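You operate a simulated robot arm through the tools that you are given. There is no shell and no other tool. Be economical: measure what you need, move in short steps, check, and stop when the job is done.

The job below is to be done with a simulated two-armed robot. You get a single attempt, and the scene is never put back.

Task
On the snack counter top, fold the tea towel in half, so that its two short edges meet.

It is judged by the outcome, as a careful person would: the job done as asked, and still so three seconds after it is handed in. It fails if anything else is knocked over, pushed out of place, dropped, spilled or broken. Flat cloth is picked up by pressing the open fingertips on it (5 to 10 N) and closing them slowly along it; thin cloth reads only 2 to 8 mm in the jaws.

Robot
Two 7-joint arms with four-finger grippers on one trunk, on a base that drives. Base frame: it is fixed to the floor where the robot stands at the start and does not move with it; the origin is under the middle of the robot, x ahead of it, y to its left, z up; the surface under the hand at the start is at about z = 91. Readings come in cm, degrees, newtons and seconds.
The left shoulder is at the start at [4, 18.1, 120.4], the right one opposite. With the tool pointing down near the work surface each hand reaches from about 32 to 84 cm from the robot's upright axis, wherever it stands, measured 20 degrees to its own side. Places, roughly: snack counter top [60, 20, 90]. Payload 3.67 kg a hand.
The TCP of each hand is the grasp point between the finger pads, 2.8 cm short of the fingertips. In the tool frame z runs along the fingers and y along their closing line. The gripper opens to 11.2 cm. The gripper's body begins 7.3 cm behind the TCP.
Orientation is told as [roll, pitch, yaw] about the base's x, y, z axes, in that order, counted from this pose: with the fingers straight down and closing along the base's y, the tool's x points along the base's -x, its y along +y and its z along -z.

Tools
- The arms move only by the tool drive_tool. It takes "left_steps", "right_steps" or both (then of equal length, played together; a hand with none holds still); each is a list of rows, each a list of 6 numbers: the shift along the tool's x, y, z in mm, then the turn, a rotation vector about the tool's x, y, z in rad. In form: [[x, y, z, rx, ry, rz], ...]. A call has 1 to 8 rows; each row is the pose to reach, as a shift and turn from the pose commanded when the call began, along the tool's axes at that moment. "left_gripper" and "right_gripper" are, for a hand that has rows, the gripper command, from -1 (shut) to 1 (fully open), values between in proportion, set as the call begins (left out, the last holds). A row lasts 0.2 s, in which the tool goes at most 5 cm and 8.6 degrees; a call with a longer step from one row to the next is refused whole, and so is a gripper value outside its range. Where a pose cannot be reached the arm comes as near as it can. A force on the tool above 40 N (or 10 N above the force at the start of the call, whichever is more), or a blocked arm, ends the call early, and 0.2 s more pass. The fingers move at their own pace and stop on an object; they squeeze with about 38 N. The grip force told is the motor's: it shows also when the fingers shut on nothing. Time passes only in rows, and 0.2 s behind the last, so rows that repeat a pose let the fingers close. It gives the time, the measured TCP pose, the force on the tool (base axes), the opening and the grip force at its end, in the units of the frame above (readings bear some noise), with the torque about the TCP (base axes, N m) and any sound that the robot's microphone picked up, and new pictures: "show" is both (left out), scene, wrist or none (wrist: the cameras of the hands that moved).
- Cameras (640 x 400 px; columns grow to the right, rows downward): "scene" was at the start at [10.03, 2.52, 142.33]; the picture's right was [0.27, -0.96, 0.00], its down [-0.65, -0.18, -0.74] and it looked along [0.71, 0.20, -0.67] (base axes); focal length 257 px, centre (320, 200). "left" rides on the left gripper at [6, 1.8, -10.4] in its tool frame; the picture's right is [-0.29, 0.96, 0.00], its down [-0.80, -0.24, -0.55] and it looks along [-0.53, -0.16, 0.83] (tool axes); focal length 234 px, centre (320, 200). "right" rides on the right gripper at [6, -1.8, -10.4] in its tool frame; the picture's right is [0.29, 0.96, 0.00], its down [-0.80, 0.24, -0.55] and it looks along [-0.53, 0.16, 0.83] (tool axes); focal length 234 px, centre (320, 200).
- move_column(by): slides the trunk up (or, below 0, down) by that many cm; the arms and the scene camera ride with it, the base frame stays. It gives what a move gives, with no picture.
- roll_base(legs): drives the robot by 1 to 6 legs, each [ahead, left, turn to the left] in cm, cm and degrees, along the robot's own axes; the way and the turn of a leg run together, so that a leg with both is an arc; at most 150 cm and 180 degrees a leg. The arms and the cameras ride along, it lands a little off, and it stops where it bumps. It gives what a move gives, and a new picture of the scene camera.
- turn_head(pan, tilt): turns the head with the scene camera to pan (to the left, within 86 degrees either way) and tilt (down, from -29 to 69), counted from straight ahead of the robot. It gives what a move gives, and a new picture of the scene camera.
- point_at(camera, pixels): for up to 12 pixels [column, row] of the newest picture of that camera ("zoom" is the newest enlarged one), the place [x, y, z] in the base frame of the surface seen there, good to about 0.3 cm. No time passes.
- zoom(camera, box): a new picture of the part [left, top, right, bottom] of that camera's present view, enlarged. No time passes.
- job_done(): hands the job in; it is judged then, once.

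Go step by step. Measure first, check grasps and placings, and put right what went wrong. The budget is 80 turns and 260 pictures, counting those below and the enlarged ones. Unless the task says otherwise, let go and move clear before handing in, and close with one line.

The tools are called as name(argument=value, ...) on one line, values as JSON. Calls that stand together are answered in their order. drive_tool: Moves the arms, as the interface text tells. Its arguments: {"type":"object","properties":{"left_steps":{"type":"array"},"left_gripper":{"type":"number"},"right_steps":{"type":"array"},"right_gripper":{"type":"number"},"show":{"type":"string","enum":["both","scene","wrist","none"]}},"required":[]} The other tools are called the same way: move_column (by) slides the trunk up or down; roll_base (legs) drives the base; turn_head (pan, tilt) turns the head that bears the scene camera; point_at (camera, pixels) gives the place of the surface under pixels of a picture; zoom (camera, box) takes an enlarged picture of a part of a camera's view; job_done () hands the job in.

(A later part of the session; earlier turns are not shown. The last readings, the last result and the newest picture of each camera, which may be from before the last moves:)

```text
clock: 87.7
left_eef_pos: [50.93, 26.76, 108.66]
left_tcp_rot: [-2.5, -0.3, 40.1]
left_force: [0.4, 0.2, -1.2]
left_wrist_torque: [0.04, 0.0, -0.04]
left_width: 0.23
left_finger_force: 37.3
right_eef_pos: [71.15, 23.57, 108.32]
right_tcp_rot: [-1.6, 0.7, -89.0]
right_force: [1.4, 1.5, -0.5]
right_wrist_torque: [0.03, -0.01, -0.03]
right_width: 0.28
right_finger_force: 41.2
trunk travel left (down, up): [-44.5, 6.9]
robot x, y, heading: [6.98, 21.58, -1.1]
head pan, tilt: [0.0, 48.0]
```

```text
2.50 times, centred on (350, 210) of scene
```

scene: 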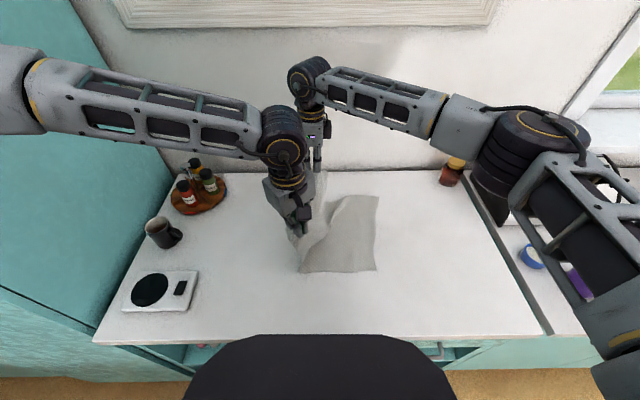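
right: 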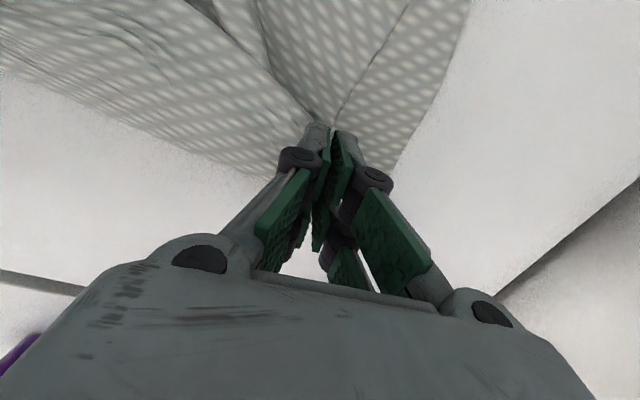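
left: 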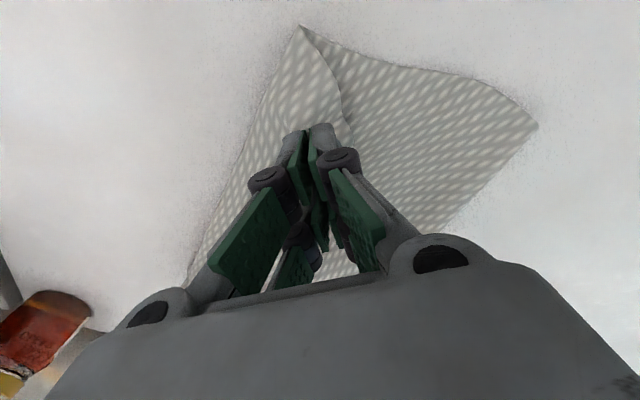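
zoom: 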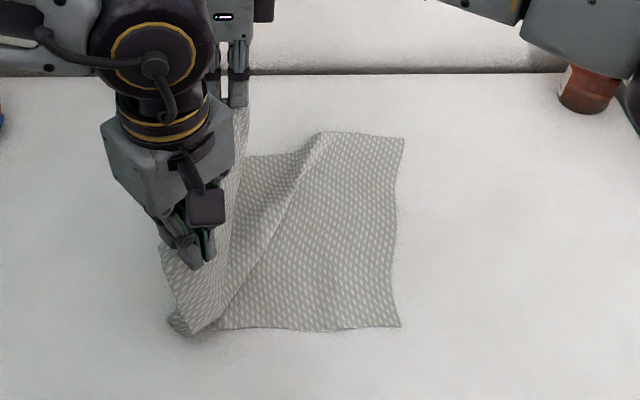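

The near side is perfect (lower layer 21.5 cm), but a ridge runs diagonally across the far part. I'll lower and pull left to draw that ridge out, more with the right hand.

roll_base(legs=[[0, 7, 1]])

move_column(by=-6)

drive_tool(left_steps=[[-5, 5, 0, 0, 0, 0], [-10, 11, 0, 0, 0, 0], [-16, 18, 0, 0, 0, 0], [-20, 22, 0, 0, 0, 0]], right_steps=[[15, 0, 0, 0, 0, 0], [30, 0, 0, 0, 0, 0], [45, 0, 0, 0, 0, 0], [60, 0, 0, 0, 0, 0]], show="scene")

zoom(camera="scene", box=[260, 130, 480, 290])

```text
clock: 88.7
left_eef_pos: [51.11, 34.72, 108.72]
left_tcp_rot: [-2.5, -0.3, 41.1]
left_force: [0.3, -0.1, 0.3]
left_wrist_torque: [-0.04, 0.0, -0.01]
left_width: 0.23
left_finger_force: 38.1
right_eef_pos: [71.09, 31.79, 108.18]
right_tcp_rot: [-1.6, 0.7, -88.1]
right_force: [-0.3, 1.1, -1.8]
right_wrist_torque: [-0.07, -0.01, 0.0]
right_width: 0.3
right_finger_force: 38.5
trunk travel left (down, up): [-44.5, 6.9]
robot x, y, heading: [7.2, 29.3, -0.0]
head pan, tilt: [0.0, 48.0]
```

scene: 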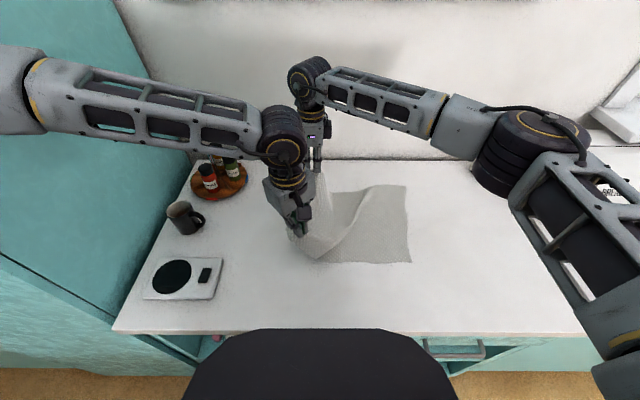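

```text
clock: 89.7
left_eef_pos: [50.87, 34.54, 102.74]
left_tcp_rot: [-2.5, -0.4, 41.2]
left_force: [0.3, -0.6, 0.3]
left_wrist_torque: [-0.02, 0.01, 0.0]
left_width: 0.21
left_finger_force: 38.3
right_eef_pos: [71.12, 31.73, 102.18]
right_tcp_rot: [-1.6, 0.7, -88.0]
right_force: [-0.2, -0.4, 0.8]
right_wrist_torque: [0.0, 0.0, 0.0]
right_width: 0.28
right_finger_force: 35.0
trunk travel left (down, up): [-38.5, 12.9]
robot x, y, heading: [7.32, 29.05, 0.2]
head pan, tilt: [0.0, 48.0]
```

```text
clock: 90.7
left_eef_pos: [50.94, 37.74, 102.58]
left_tcp_rot: [-2.5, -0.5, 41.1]
left_force: [1.5, 0.1, -0.3]
left_wrist_torque: [-0.01, 0.01, 0.01]
left_width: 0.2
left_finger_force: 37.7
right_eef_pos: [70.91, 37.83, 102.27]
right_tcp_rot: [-1.6, 0.6, -88.0]
right_force: [-1.0, -0.2, 0.1]
right_wrist_torque: [0.01, 0.01, -0.01]
right_width: 0.28
right_finger_force: 35.2
trunk travel left (down, up): [-38.5, 12.9]
robot x, y, heading: [7.13, 29.3, 0.1]
head pan, tilt: [0.0, 48.0]
```

scene: 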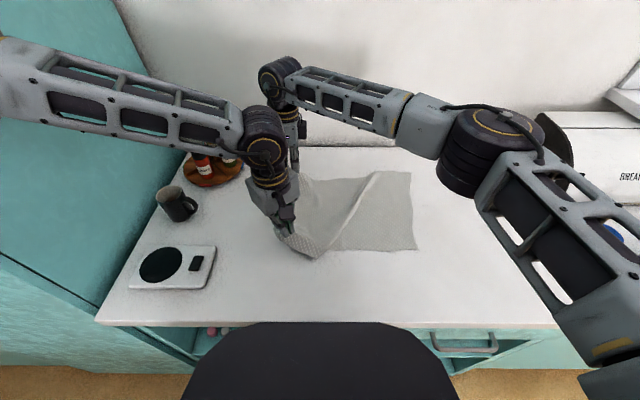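

```text
2.50 times, centred on (370, 210) of scene
```

zoom: 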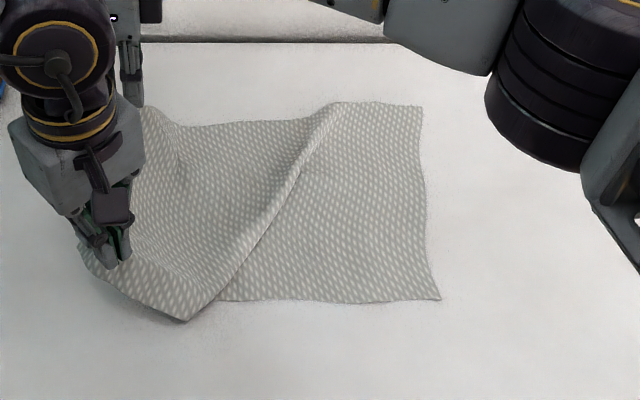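

The ridge is still there since the towel isn't pulled out fully; both arms move freely to the left here. I'll stretch them 9 cm further left and lower.

drive_tool(left_steps=[[-12, 13, 6, 0, 0, 0], [-24, 27, 12, 0, 0, 0], [-36, 40, 18, 0, 0, 0], [-48, 54, 24, 0, 0, 0], [-60, 67, 30, 0, 0, 0]], right_steps=[[17, 0, 6, 0, 0, 0], [34, 0, 12, 0, 0, 0], [51, 0, 18, 0, 0, 0], [68, 0, 24, 0, 0, 0], [85, 0, 30, 0, 0, 0]], show="scene")

zoom(camera="scene", box=[230, 130, 450, 290])

point_at(camera="zoom", pixels=[[520, 298], [500, 105], [260, 315], [350, 200]])

```text
clock: 91.9
left_eef_pos: [49.52, 47.11, 100.14]
left_tcp_rot: [-3.3, -1.0, 41.7]
left_force: [0.1, -0.4, 0.1]
left_wrist_torque: [0.01, -0.07, 0.01]
left_width: 0.21
left_finger_force: 37.9
right_eef_pos: [68.68, 46.9, 100.52]
right_tcp_rot: [-0.7, 0.6, -87.6]
right_force: [-0.3, -0.7, 2.5]
right_wrist_torque: [-0.02, -0.03, 0.0]
right_width: 0.13
right_finger_force: 38.2
trunk travel left (down, up): [-38.5, 12.9]
robot x, y, heading: [6.86, 29.31, 0.6]
head pan, tilt: [0.0, 48.0]
```

scene: 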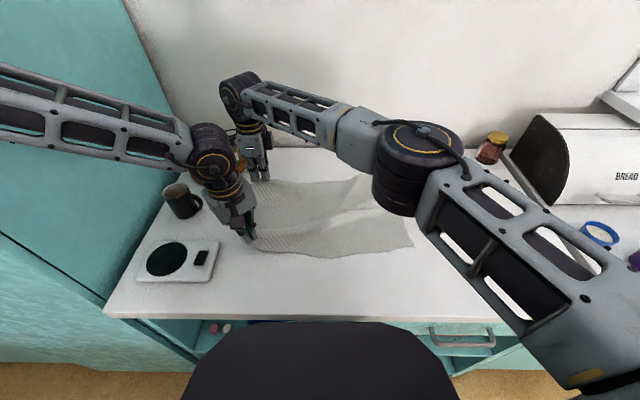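

```text
2.50 times, centred on (340, 210) of scene
```

zoom: 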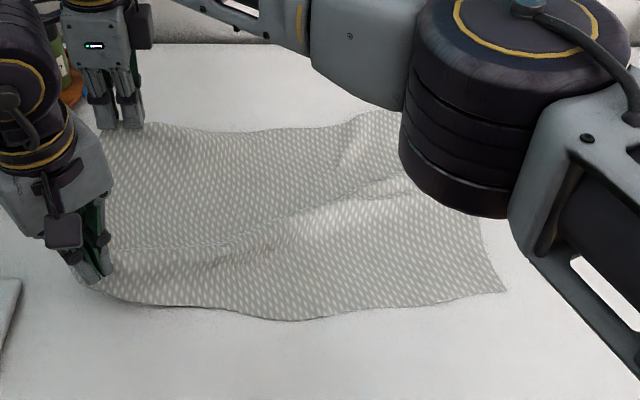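

```text
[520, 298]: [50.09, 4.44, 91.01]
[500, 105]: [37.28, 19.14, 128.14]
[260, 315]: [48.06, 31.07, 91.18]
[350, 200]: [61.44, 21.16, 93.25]
```

Nearly flat and taut now. I'll give a last 1.5 cm pull, then start back to the right at low height with the arms, from this taut start.

drive_tool(left_steps=[[-5, 6, 0, 0, 0, 0], [-10, 12, 0, 0, 0, 0], [-10, 12, 0, 0, 0, 0]], right_steps=[[7, 5, 0, 0, 0, 0], [14, 8, 0, 0, 0, 0], [14, 8, 0, 0, 0, 0]], show="scene")

drive_tool(left_steps=[[10, -11, 0, 0, 0, 0], [20, -22, 0, 0, 0, 0], [30, -33, 0, 0, 0, 0], [40, -45, 0, 0, 0, 0], [50, -56, 0, 0, 0, 0], [60, -67, 0, 0, 0, 0], [67, -75, 0, 0, 0, 0]], right_steps=[[-15, 0, 0, 0, 0, 0], [-30, 0, 0, 0, 0, 0], [-45, 0, 0, 0, 0, 0], [-60, 0, 0, 0, 0, 0], [-75, 0, 0, 0, 0, 0], [-90, 0, 0, 0, 0, 0], [-100, 0, 0, 0, 0, 0]], show="scene")

zoom(camera="scene", box=[230, 130, 450, 290])

```text
clock: 92.7
left_eef_pos: [49.93, 47.79, 99.82]
left_tcp_rot: [-2.9, -1.1, 41.0]
left_force: [0.8, -0.5, 0.4]
left_wrist_torque: [0.0, -0.01, -0.02]
left_width: 0.21
left_finger_force: 38.5
right_eef_pos: [69.8, 47.22, 100.34]
right_tcp_rot: [-0.8, 0.9, -88.0]
right_force: [1.1, 0.6, -5.9]
right_wrist_torque: [0.01, 0.03, -0.01]
right_width: 0.26
right_finger_force: 33.5
trunk travel left (down, up): [-38.5, 12.9]
robot x, y, heading: [7.21, 28.78, 0.3]
head pan, tilt: [0.0, 48.0]
```

scene: 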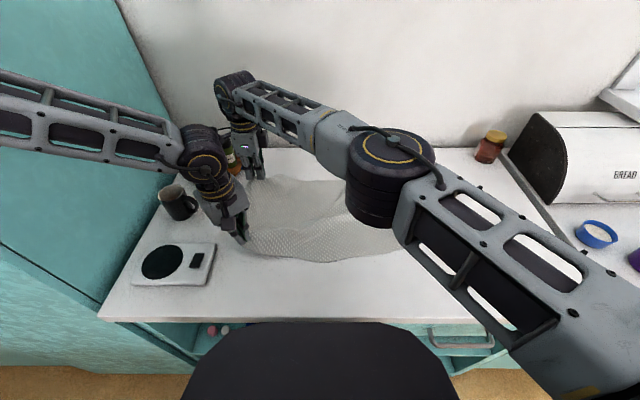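

```text
clock: 94.3
left_eef_pos: [50.78, 37.74, 99.8]
left_tcp_rot: [-2.7, -0.5, 41.1]
left_force: [1.3, -1.0, 0.8]
left_wrist_torque: [0.03, -0.12, 0.01]
left_width: 0.19
left_finger_force: 37.8
right_eef_pos: [71.38, 37.73, 99.38]
right_tcp_rot: [-1.4, 0.7, -87.9]
right_force: [-2.7, -0.4, 1.8]
right_wrist_torque: [-0.02, -0.1, -0.01]
right_width: 0.2
right_finger_force: 36.2
trunk travel left (down, up): [-38.5, 12.9]
robot x, y, heading: [7.07, 29.23, 0.3]
head pan, tilt: [0.0, 48.0]
```

scene: 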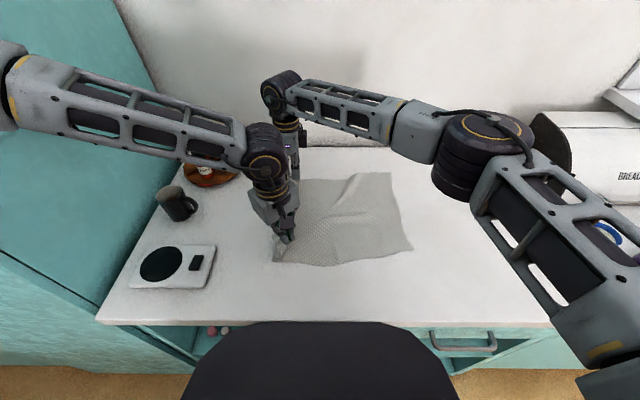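

```text
2.50 times, centred on (340, 210) of scene
```

zoom: 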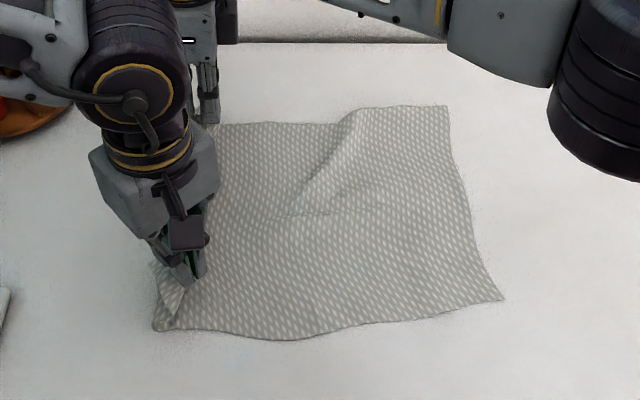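

Good: flat with a proper small fold starting at the left (155,328). I'll measure and roll 8 to the right at this height.

point_at(camera="zoom", pixels=[[498, 297], [446, 110], [160, 326], [350, 125]])

roll_base(legs=[[0, -8, 0]])

zoom(camera="scene", box=[200, 130, 420, 290])

point_at(camera="zoom", pixels=[[170, 325], [180, 310], [490, 295], [440, 110], [200, 260]])

```text
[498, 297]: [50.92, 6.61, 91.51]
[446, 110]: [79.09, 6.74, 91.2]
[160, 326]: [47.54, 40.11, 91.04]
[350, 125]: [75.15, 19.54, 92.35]
```

```text
clock: 95.4
left_eef_pos: [51.0, 29.48, 99.65]
left_tcp_rot: [-2.4, -0.4, 41.0]
left_force: [1.6, -0.3, -0.5]
left_wrist_torque: [0.04, -0.08, -0.01]
left_width: 0.22
left_finger_force: 38.1
right_eef_pos: [71.58, 29.31, 99.26]
right_tcp_rot: [-1.6, 0.7, -88.2]
right_force: [-2.2, -1.0, 0.6]
right_wrist_torque: [0.11, 0.01, 0.03]
right_width: 0.23
right_finger_force: 40.2
trunk travel left (down, up): [-38.5, 12.9]
robot x, y, heading: [7.44, 20.83, 0.2]
head pan, tilt: [0.0, 48.0]
```

scene: 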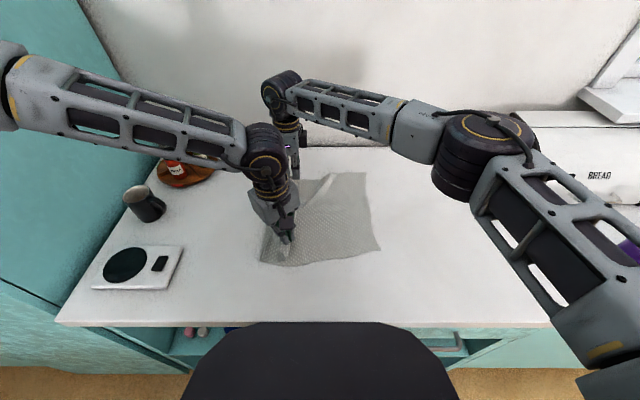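

```text
2.50 times, centred on (310, 210) of scene
```

zoom: 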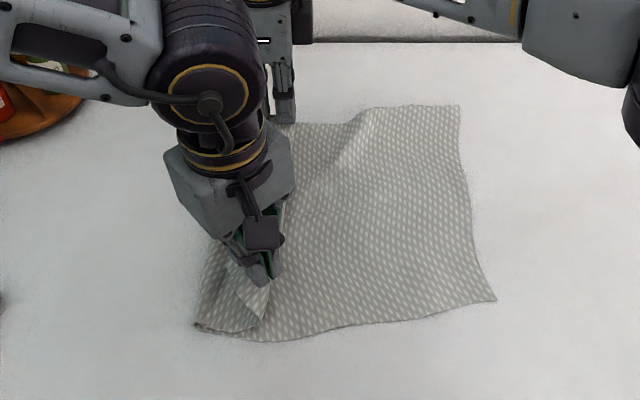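

```text
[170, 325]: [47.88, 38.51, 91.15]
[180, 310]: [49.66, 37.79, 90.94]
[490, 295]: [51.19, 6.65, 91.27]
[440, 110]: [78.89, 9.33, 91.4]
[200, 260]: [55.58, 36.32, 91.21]
```

The fold at y≈36 leads nicely. To keep the slack small without trapping a pleat, I'll raise 3 cm and roll on 7 cm.

drive_tool(left_steps=[[0, 0, -10, 0, 0, 0], [0, 0, -20, 0, 0, 0], [0, 0, -30, 0, 0, 0]], right_steps=[[0, 0, -10, 0, 0, 0], [0, 0, -20, 0, 0, 0], [0, 0, -30, 0, 0, 0]], show="none")

roll_base(legs=[[0, -7, 0]])

zoom(camera="scene", box=[200, 130, 420, 290])

point_at(camera="zoom", pixels=[[170, 325], [210, 335], [430, 295], [410, 110], [390, 110]])

```text
clock: 96.2
left_eef_pos: [51.04, 29.71, 102.45]
left_tcp_rot: [-2.6, -0.5, 40.8]
left_force: [3.7, 0.0, 0.0]
left_wrist_torque: [0.04, -0.08, 0.01]
left_width: 0.2
left_finger_force: 37.7
right_eef_pos: [71.72, 29.3, 102.07]
right_tcp_rot: [-1.6, 0.7, -88.1]
right_force: [-3.4, 0.4, -0.3]
right_wrist_torque: [0.0, 0.07, 0.04]
right_width: 0.15
right_finger_force: 36.8
trunk travel left (down, up): [-38.5, 12.9]
robot x, y, heading: [7.32, 21.17, 0.2]
head pan, tilt: [0.0, 48.0]
```

```text
clock: 97.2
left_eef_pos: [50.94, 22.95, 102.43]
left_tcp_rot: [-2.5, -0.4, 40.9]
left_force: [2.8, -0.2, -0.8]
left_wrist_torque: [0.02, -0.07, 0.05]
left_width: 0.2
left_finger_force: 38.0
right_eef_pos: [71.74, 22.63, 102.12]
right_tcp_rot: [-1.6, 0.6, -88.2]
right_force: [-2.8, 0.9, 0.6]
right_wrist_torque: [0.01, 0.03, 0.01]
right_width: 0.16
right_finger_force: 36.9
trunk travel left (down, up): [-38.5, 12.9]
robot x, y, heading: [6.93, 14.1, 0.3]
head pan, tilt: [0.0, 48.0]
```

scene: 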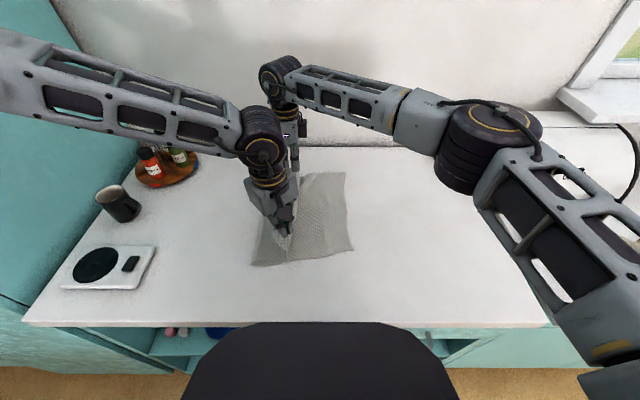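

```text
2.50 times, centred on (310, 210) of scene
```

zoom: 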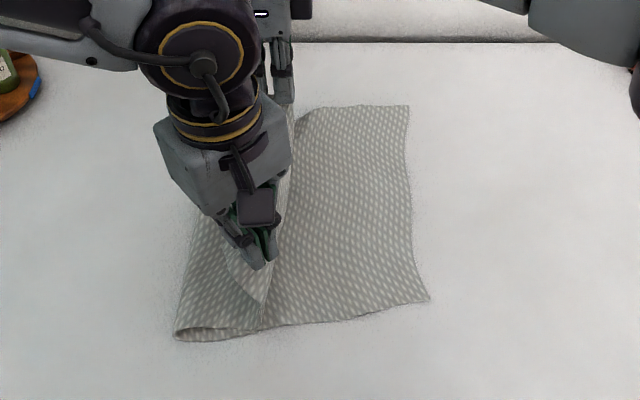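

```text
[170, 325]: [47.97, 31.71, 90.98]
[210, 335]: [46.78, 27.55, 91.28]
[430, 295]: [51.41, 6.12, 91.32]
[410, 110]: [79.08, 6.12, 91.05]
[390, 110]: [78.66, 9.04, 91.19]
```

Very good: the wrinkles are gone, the right edge is level (y≈6.2 at both ends), and the fold is at y≈31. The lower corners are at x≈51 and 79, so the hands must shift about 4 cm in +x; I'll do that while raising 3 cm, then roll on 6 cm.

drive_tool(left_steps=[[-6, -5, -8, 0, 0, 0], [-12, -11, -16, 0, 0, 0], [-19, -17, -24, 0, 0, 0], [-26, -23, -30, 0, 0, 0], [-31, -28, -30, 0, 0, 0]], right_steps=[[0, 8, -8, 0, 0, 0], [0, 16, -16, 0, 0, 0], [0, 25, -24, 0, 0, 0], [0, 34, -30, 0, 0, 0], [0, 42, -30, 0, 0, 0]], show="none")

roll_base(legs=[[0, -6, 0]])

zoom(camera="scene", box=[200, 130, 420, 290])

point_at(camera="zoom", pixels=[[170, 325], [150, 330], [370, 295], [365, 110], [200, 250]])

```text
clock: 98.4
left_eef_pos: [55.09, 22.85, 105.6]
left_tcp_rot: [-2.6, -0.4, 40.9]
left_force: [4.2, 0.2, -0.8]
left_wrist_torque: [0.05, -0.11, 0.0]
left_width: 0.22
left_finger_force: 38.0
right_eef_pos: [76.02, 22.63, 105.03]
right_tcp_rot: [-1.7, 0.8, -88.3]
right_force: [-3.6, 0.6, 0.1]
right_wrist_torque: [0.0, 0.09, 0.06]
right_width: 0.2
right_finger_force: 36.3
trunk travel left (down, up): [-38.5, 12.9]
robot x, y, heading: [6.99, 14.05, 0.2]
head pan, tilt: [0.0, 48.0]
```

```text
clock: 99.4
left_eef_pos: [55.14, 17.19, 105.54]
left_tcp_rot: [-2.7, -0.3, 41.1]
left_force: [3.7, 0.6, 0.6]
left_wrist_torque: [0.0, -0.12, 0.0]
left_width: 0.21
left_finger_force: 38.1
right_eef_pos: [75.96, 17.1, 105.03]
right_tcp_rot: [-1.6, 0.6, -88.1]
right_force: [-4.2, -0.5, 0.7]
right_wrist_torque: [-0.03, 0.12, 0.04]
right_width: 0.22
right_finger_force: 37.4
trunk travel left (down, up): [-38.5, 12.9]
robot x, y, heading: [7.23, 8.2, 0.1]
head pan, tilt: [0.0, 48.0]
```

scene: 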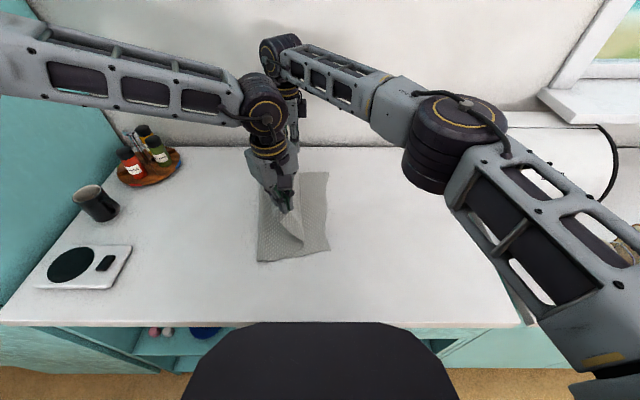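

```text
2.50 times, centred on (310, 210) of scene
```

zoom: 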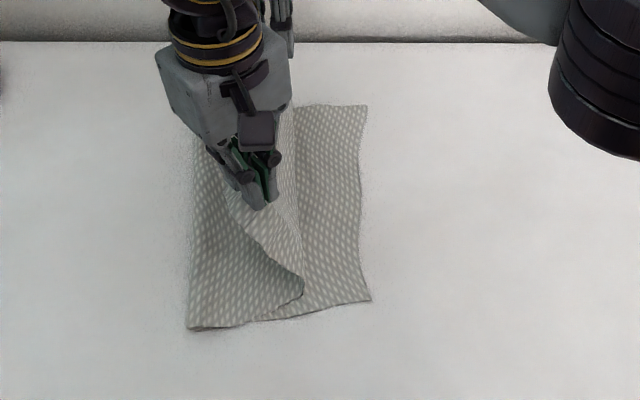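

```text
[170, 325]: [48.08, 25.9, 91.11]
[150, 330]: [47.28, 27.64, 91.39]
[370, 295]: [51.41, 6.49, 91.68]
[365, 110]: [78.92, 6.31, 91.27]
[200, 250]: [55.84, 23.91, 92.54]
```

The fold has followed to y≈24.5. I need to know whether the lobe at (300,285) is the hanging corner or trapped slack, so I'll measure heights there.

point_at(camera="zoom", pixels=[[298, 285], [290, 250], [265, 225], [250, 240], [280, 300], [240, 300], [220, 260], [210, 180], [295, 150], [288, 200]])

zoom(camera="left", box=[0, 0, 640, 400])

zoom(camera="right", box=[0, 0, 640, 400])

```text
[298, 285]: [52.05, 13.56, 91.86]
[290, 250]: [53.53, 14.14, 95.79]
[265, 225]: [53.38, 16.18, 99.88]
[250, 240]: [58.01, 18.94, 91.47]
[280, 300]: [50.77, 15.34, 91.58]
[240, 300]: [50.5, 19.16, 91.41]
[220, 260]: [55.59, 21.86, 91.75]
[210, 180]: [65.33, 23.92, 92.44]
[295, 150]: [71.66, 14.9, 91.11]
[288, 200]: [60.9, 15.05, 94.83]
```

```text
1.00 times, centred on (320, 200) of left (not enlarged: the box is as wide or as high as the picture)
```

zoom: 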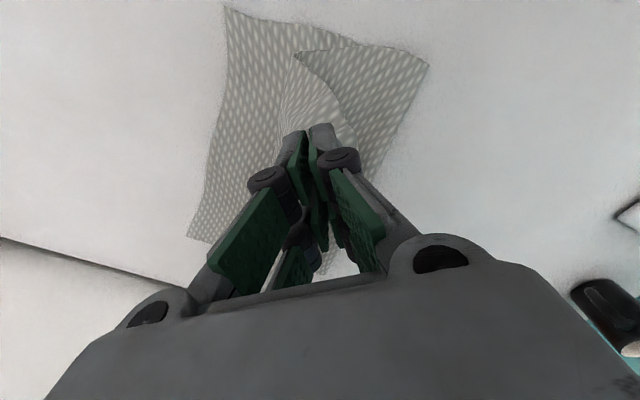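

```text
1.00 times, centred on (320, 200) of right (not enlarged: the box is as wide or as high as the picture)
```

zoom: 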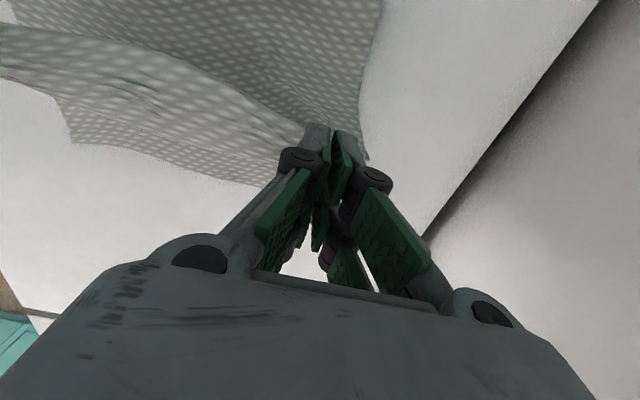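

The sheet has no trapped slack, but it swung forward with each quick roll, which dragged the fold along (now y≈24.5; it should be ≈29). I'll go back left 12 cm in slow small legs so it lays back, and then fold in slow motion.

roll_base(legs=[[0, 2, 0], [0, 2, 0], [0, 2, 0], [0, 2, 0], [0, 2, 0], [0, 2, 0]])

zoom(camera="scene", box=[210, 130, 430, 290])

point_at(camera="zoom", pixels=[[440, 290], [415, 110], [230, 330], [250, 325], [270, 320], [200, 330]])

```text
clock: 102.2
left_eef_pos: [55.07, 28.58, 105.69]
left_tcp_rot: [-2.4, -0.5, 40.9]
left_force: [4.5, -0.5, 0.1]
left_wrist_torque: [0.1, -0.12, -0.01]
left_width: 0.18
left_finger_force: 38.2
right_eef_pos: [75.87, 28.41, 105.19]
right_tcp_rot: [-1.5, 0.9, -88.2]
right_force: [-2.5, -1.4, 0.1]
right_wrist_torque: [0.06, 0.1, 0.07]
right_width: 0.17
right_finger_force: 37.4
trunk travel left (down, up): [-38.5, 12.9]
robot x, y, heading: [7.41, 20.47, -0.2]
head pan, tilt: [0.0, 48.0]
```

scene: 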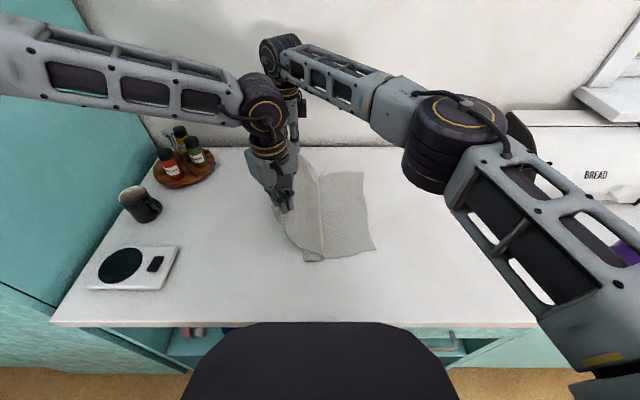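

```text
2.50 times, centred on (320, 210) of scene
```

zoom: 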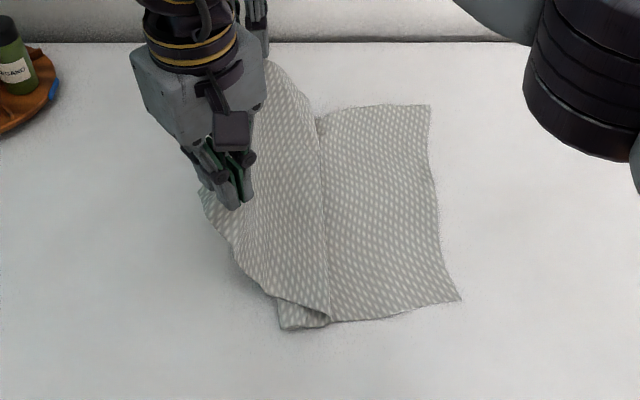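

```text
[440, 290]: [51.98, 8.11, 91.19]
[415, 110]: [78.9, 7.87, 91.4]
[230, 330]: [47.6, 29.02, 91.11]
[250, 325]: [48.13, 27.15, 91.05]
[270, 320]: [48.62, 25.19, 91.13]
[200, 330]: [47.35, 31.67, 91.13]
```

The fold still sits at y≈24 with a 5 cm doubled strip beneath. I'll go 7 cm further left slowly to unroll it.

roll_base(legs=[[0, 2, 0], [0, 2, 0], [0, 2, 0], [0, 1.5, 0]])

zoom(camera="scene", box=[230, 130, 450, 290])

point_at(camera="zoom", pixels=[[470, 290], [440, 110], [290, 320], [250, 310], [270, 318], [220, 270], [330, 318]])

```text
clock: 104.1
left_eef_pos: [55.17, 36.12, 105.61]
left_tcp_rot: [-2.4, -0.5, 40.8]
left_force: [4.4, 0.5, 0.5]
left_wrist_torque: [0.03, -0.06, 0.0]
left_width: 0.18
left_finger_force: 37.3
right_eef_pos: [75.91, 35.95, 105.16]
right_tcp_rot: [-1.6, 0.7, -88.3]
right_force: [-4.8, -1.1, -0.3]
right_wrist_torque: [0.02, 0.13, 0.08]
right_width: 0.22
right_finger_force: 37.4
trunk travel left (down, up): [-38.5, 12.9]
robot x, y, heading: [7.38, 27.7, -0.2]
head pan, tilt: [0.0, 48.0]
```

scene: 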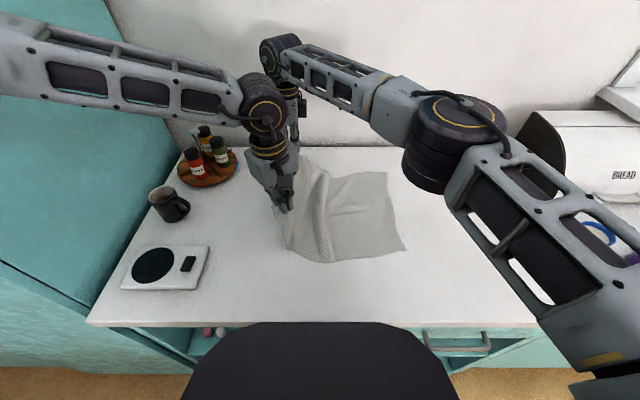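

```text
2.50 times, centred on (340, 210) of scene
```

zoom: 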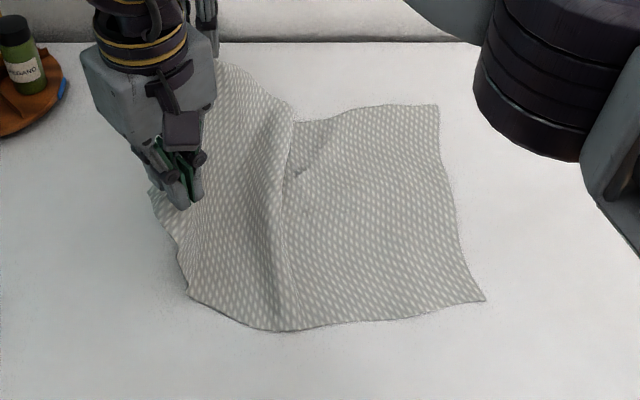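

```text
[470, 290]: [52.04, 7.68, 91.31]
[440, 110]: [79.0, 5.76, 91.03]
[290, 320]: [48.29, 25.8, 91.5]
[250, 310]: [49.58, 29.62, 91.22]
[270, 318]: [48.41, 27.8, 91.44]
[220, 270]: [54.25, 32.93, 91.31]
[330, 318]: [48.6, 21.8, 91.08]
```

It's laid back now to y≈34 with only a soft ridge. I'll raise with the column to draw the ridge out until the foot is at about y≈29, stepping right gently.

move_column(by=5)

roll_base(legs=[[0, -1, 0], [0, -1, 0]])

move_column(by=3)

zoom(camera="scene", box=[230, 130, 450, 290])

point_at(camera="zoom", pixels=[[470, 310], [440, 140], [290, 345], [250, 335], [270, 340], [230, 320], [330, 345]])

```text
clock: 105.0
left_eef_pos: [55.14, 36.39, 110.69]
left_tcp_rot: [-2.5, -0.3, 40.9]
left_force: [3.2, 0.0, -1.1]
left_wrist_torque: [0.01, -0.12, -0.02]
left_width: 0.19
left_finger_force: 38.3
right_eef_pos: [75.89, 36.18, 110.2]
right_tcp_rot: [-1.7, 0.6, -88.3]
right_force: [-3.3, 0.0, 1.7]
right_wrist_torque: [0.01, 0.03, 0.07]
right_width: 0.23
right_finger_force: 39.9
trunk travel left (down, up): [-43.5, 7.9]
robot x, y, heading: [7.26, 27.65, -0.1]
head pan, tilt: [0.0, 48.0]
```

```text
clock: 106.1
left_eef_pos: [55.11, 34.53, 110.75]
left_tcp_rot: [-2.6, -0.4, 40.9]
left_force: [3.9, 0.6, -0.5]
left_wrist_torque: [-0.02, -0.11, 0.0]
left_width: 0.25
left_finger_force: 38.1
right_eef_pos: [75.97, 34.25, 110.06]
right_tcp_rot: [-1.6, 0.7, -88.2]
right_force: [-3.3, 0.0, -0.9]
right_wrist_torque: [-0.07, 0.11, 0.12]
right_width: 0.19
right_finger_force: 36.7
trunk travel left (down, up): [-43.5, 7.9]
robot x, y, heading: [7.23, 25.57, -0.0]
head pan, tilt: [0.0, 48.0]
```

scene: 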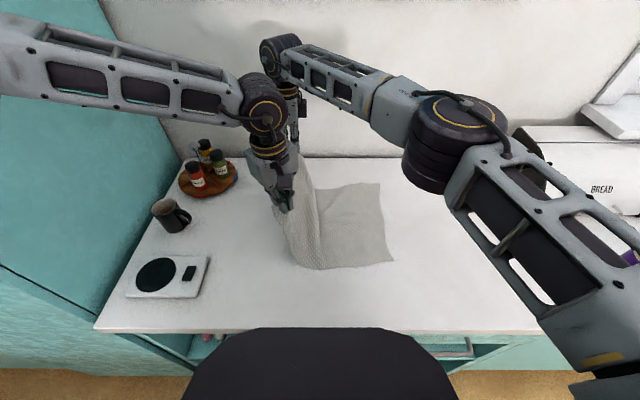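

```text
clock: 106.9
left_eef_pos: [55.21, 34.41, 113.73]
left_tcp_rot: [-2.5, -0.4, 40.9]
left_force: [3.5, -0.4, -0.1]
left_wrist_torque: [0.01, -0.1, -0.01]
left_width: 0.21
left_finger_force: 38.1
right_eef_pos: [75.88, 34.16, 113.15]
right_tcp_rot: [-1.6, 0.7, -88.2]
right_force: [-3.3, 1.1, -0.3]
right_wrist_torque: [-0.02, 0.08, 0.05]
right_width: 0.17
right_finger_force: 36.9
trunk travel left (down, up): [-46.5, 4.9]
robot x, y, heading: [7.2, 26.04, -0.0]
head pan, tilt: [0.0, 48.0]
```

```text
2.50 times, centred on (340, 210) of scene
```

zoom: 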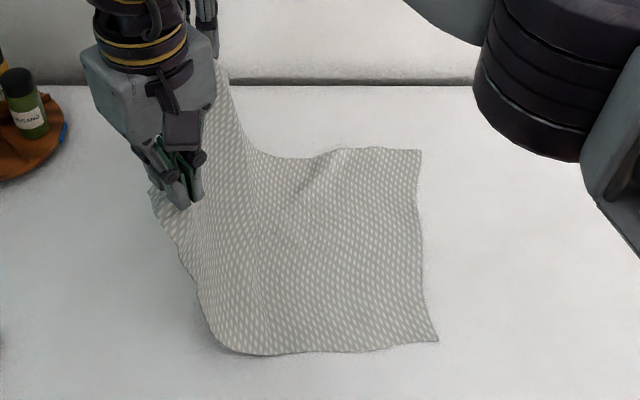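

```text
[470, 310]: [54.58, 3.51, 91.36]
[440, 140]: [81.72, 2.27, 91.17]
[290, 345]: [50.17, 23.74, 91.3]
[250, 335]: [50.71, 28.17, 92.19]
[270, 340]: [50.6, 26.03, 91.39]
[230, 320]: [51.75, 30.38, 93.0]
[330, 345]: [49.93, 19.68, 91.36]
```

Now it's ideal: the lower part is flat, its foot at y≈28, and the sheet rises smoothly to the hands at y≈34. I'll step slowly over the top in 1 cm legs, lowering slightly.

roll_base(legs=[[0, -1, 0], [0, -1, 0], [0, -1, 0], [0, -1, 0], [0, -1, 0], [0, -1, 0]])

move_column(by=-1)

roll_base(legs=[[0, -1, 0], [0, -1, 0], [0, -1, 0]])

zoom(camera="scene", box=[210, 130, 430, 290])

point_at(camera="zoom", pixels=[[400, 335], [380, 140], [230, 345], [250, 345], [270, 345], [210, 335]])

```text
clock: 109.4
left_eef_pos: [55.13, 28.7, 113.76]
left_tcp_rot: [-2.6, -0.3, 41.0]
left_force: [3.6, 0.5, -0.5]
left_wrist_torque: [-0.05, -0.11, -0.02]
left_width: 0.21
left_finger_force: 37.9
right_eef_pos: [76.03, 28.54, 113.27]
right_tcp_rot: [-1.6, 0.5, -88.3]
right_force: [-4.0, -0.4, -0.6]
right_wrist_torque: [-0.03, 0.07, 0.03]
right_width: 0.22
right_finger_force: 39.6
trunk travel left (down, up): [-46.5, 4.9]
robot x, y, heading: [7.25, 19.92, 0.0]
head pan, tilt: [0.0, 48.0]
```

scene: 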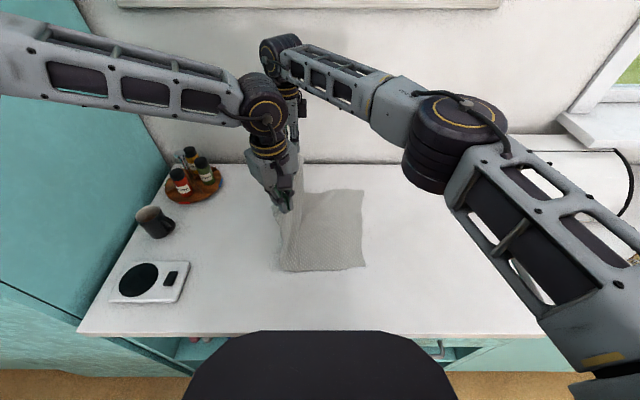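

```text
clock: 109.9
left_eef_pos: [55.16, 28.61, 112.85]
left_tcp_rot: [-2.5, -0.3, 41.1]
left_force: [3.1, 0.6, -0.1]
left_wrist_torque: [0.0, -0.07, 0.04]
left_width: 0.17
left_finger_force: 37.9
right_eef_pos: [75.96, 28.43, 112.09]
right_tcp_rot: [-1.8, 0.6, -88.2]
right_force: [-3.1, 0.0, -0.5]
right_wrist_torque: [-0.02, 0.06, 0.07]
right_width: 0.24
right_finger_force: 37.5
trunk travel left (down, up): [-45.5, 5.9]
robot x, y, heading: [7.25, 19.64, -0.1]
head pan, tilt: [0.0, 48.0]
```

```text
clock: 111.4
left_eef_pos: [55.17, 25.74, 112.74]
left_tcp_rot: [-2.7, -0.3, 41.0]
left_force: [4.7, -0.5, -0.3]
left_wrist_torque: [-0.01, -0.12, -0.01]
left_width: 0.2
left_finger_force: 37.9
right_eef_pos: [75.96, 25.65, 112.09]
right_tcp_rot: [-1.6, 0.6, -88.0]
right_force: [-2.6, 0.6, 0.7]
right_wrist_torque: [0.02, 0.08, 0.06]
right_width: 0.17
right_finger_force: 36.4
trunk travel left (down, up): [-45.5, 5.9]
robot x, y, heading: [7.28, 16.88, 0.0]
head pan, tilt: [0.0, 48.0]
```

scene: 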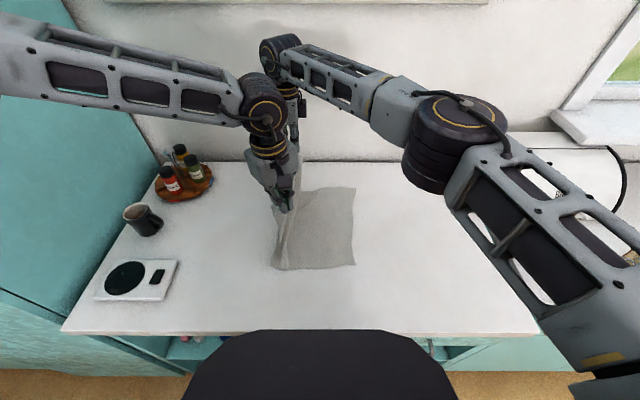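

```text
2.50 times, centred on (320, 210) of scene
```

zoom: 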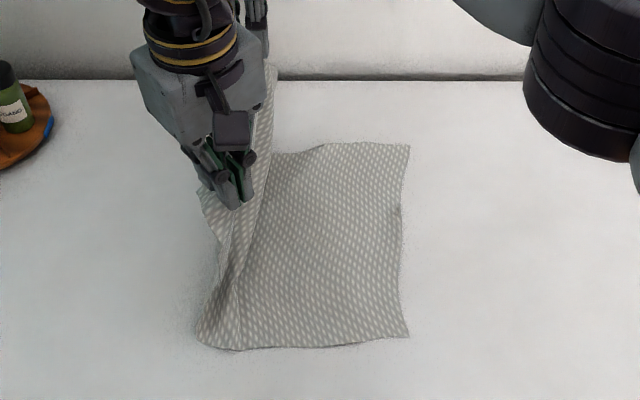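

```text
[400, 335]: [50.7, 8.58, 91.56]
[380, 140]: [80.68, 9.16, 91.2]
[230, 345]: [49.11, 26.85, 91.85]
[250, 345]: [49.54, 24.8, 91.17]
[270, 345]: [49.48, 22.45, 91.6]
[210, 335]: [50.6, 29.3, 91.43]
```

Excellent: the fold is at y≈30.3 and the right edge at y≈7.6, so the lower layer is 22.7 cm, exactly half. I'll continue slowly down the arc, lowering before each few steps.

move_column(by=-1.5)

roll_base(legs=[[0, -1, 0], [0, -1, 0], [0, -1, 0], [0, -1, 0]])

zoom(camera="scene", box=[200, 130, 420, 290])

point_at(camera="zoom", pixels=[[390, 325], [370, 140], [210, 345], [225, 345], [250, 345], [190, 335]])

```text
clock: 112.0
left_eef_pos: [55.16, 25.57, 111.09]
left_tcp_rot: [-2.6, -0.4, 41.0]
left_force: [3.4, 1.2, 0.1]
left_wrist_torque: [-0.02, -0.07, 0.02]
left_width: 0.21
left_finger_force: 38.6
right_eef_pos: [76.0, 25.54, 110.62]
right_tcp_rot: [-1.7, 0.6, -88.1]
right_force: [-1.9, 0.0, -0.3]
right_wrist_torque: [0.0, 0.08, 0.05]
right_width: 0.18
right_finger_force: 36.6
trunk travel left (down, up): [-44.0, 7.4]
robot x, y, heading: [6.88, 16.6, 0.1]
head pan, tilt: [0.0, 48.0]
```

```text
clock: 113.8
left_eef_pos: [55.2, 21.76, 111.34]
left_tcp_rot: [-2.7, -0.3, 40.9]
left_force: [2.3, 1.1, -0.4]
left_wrist_torque: [0.0, -0.05, 0.02]
left_width: 0.2
left_finger_force: 38.4
right_eef_pos: [75.93, 21.65, 110.63]
right_tcp_rot: [-1.6, 0.6, -88.0]
right_force: [-2.0, 0.8, 0.5]
right_wrist_torque: [-0.05, 0.08, 0.09]
right_width: 0.16
right_finger_force: 36.8
trunk travel left (down, up): [-44.0, 7.4]
robot x, y, heading: [7.1, 12.95, 0.3]
head pan, tilt: [0.0, 48.0]
```

scene: 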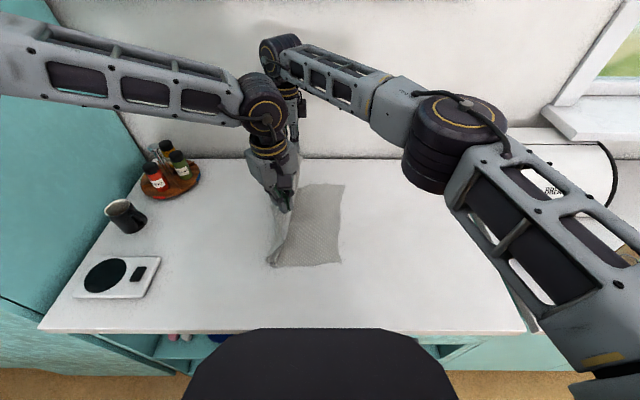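

```text
2.50 times, centred on (310, 210) of scene
```

zoom: 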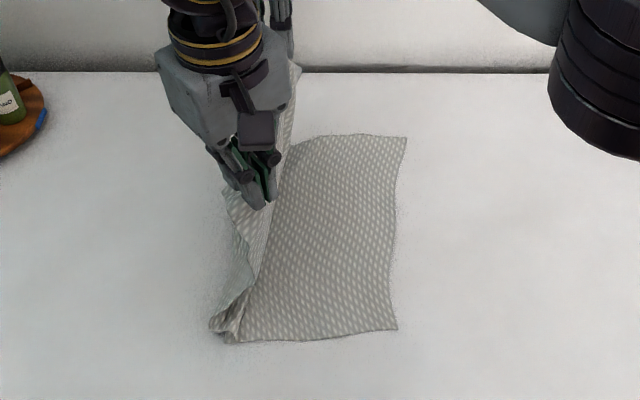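

```text
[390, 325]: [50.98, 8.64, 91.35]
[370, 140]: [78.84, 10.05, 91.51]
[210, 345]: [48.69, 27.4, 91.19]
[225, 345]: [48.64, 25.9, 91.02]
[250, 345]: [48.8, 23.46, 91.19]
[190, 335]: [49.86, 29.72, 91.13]
```

The fold is at y≈27–28 with the sheet curling on the left side, as wanted. I'll keep descending while stepping right.

move_column(by=-4)

roll_base(legs=[[0, -1, 0], [0, -1, 0], [0, -1, 0], [0, -1, 0]])

zoom(camera="scene", box=[200, 130, 420, 290])

point_at(camera="zoom", pixels=[[370, 315], [350, 130], [210, 335], [225, 335], [250, 335], [190, 325]])

```text
clock: 114.7
left_eef_pos: [55.05, 21.45, 107.14]
left_tcp_rot: [-2.6, -0.4, 40.9]
left_force: [2.8, -0.4, 1.3]
left_wrist_torque: [0.01, -0.08, 0.02]
left_width: 0.22
left_finger_force: 38.1
right_eef_pos: [75.98, 21.33, 106.62]
right_tcp_rot: [-1.7, 0.7, -88.1]
right_force: [-3.2, 0.6, -0.1]
right_wrist_torque: [-0.01, 0.06, 0.03]
right_width: 0.23
right_finger_force: 37.5
trunk travel left (down, up): [-40.0, 11.4]
robot x, y, heading: [6.83, 12.92, 0.2]
head pan, tilt: [0.0, 48.0]
```

```text
clock: 116.5
left_eef_pos: [55.12, 17.6, 107.23]
left_tcp_rot: [-2.5, -0.3, 41.0]
left_force: [3.0, 0.8, -0.7]
left_wrist_torque: [-0.04, -0.07, -0.01]
left_width: 0.2
left_finger_force: 37.9
right_eef_pos: [75.9, 17.74, 106.49]
right_tcp_rot: [-1.7, 0.5, -88.1]
right_force: [-3.4, 0.2, -0.6]
right_wrist_torque: [-0.04, 0.07, 0.03]
right_width: 0.22
right_finger_force: 37.9
trunk travel left (down, up): [-40.0, 11.4]
robot x, y, heading: [7.37, 8.77, 0.2]
head pan, tilt: [0.0, 48.0]
```

scene: 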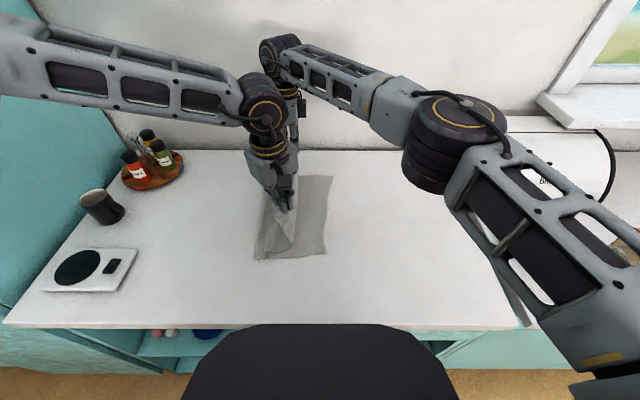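

```text
2.50 times, centred on (310, 210) of scene
```

zoom: 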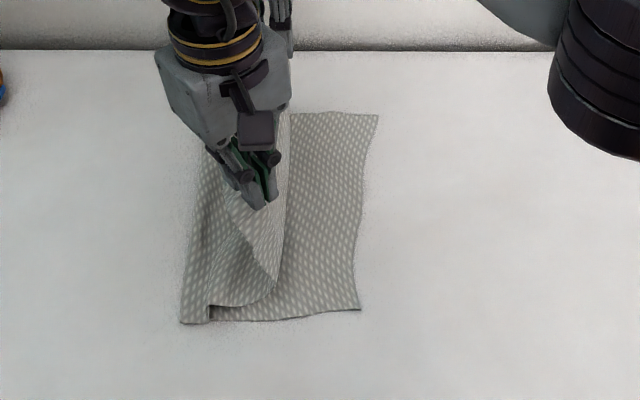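

```text
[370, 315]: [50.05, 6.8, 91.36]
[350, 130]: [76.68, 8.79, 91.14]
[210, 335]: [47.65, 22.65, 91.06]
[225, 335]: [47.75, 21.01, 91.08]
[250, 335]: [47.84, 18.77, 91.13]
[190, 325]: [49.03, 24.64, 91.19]
```

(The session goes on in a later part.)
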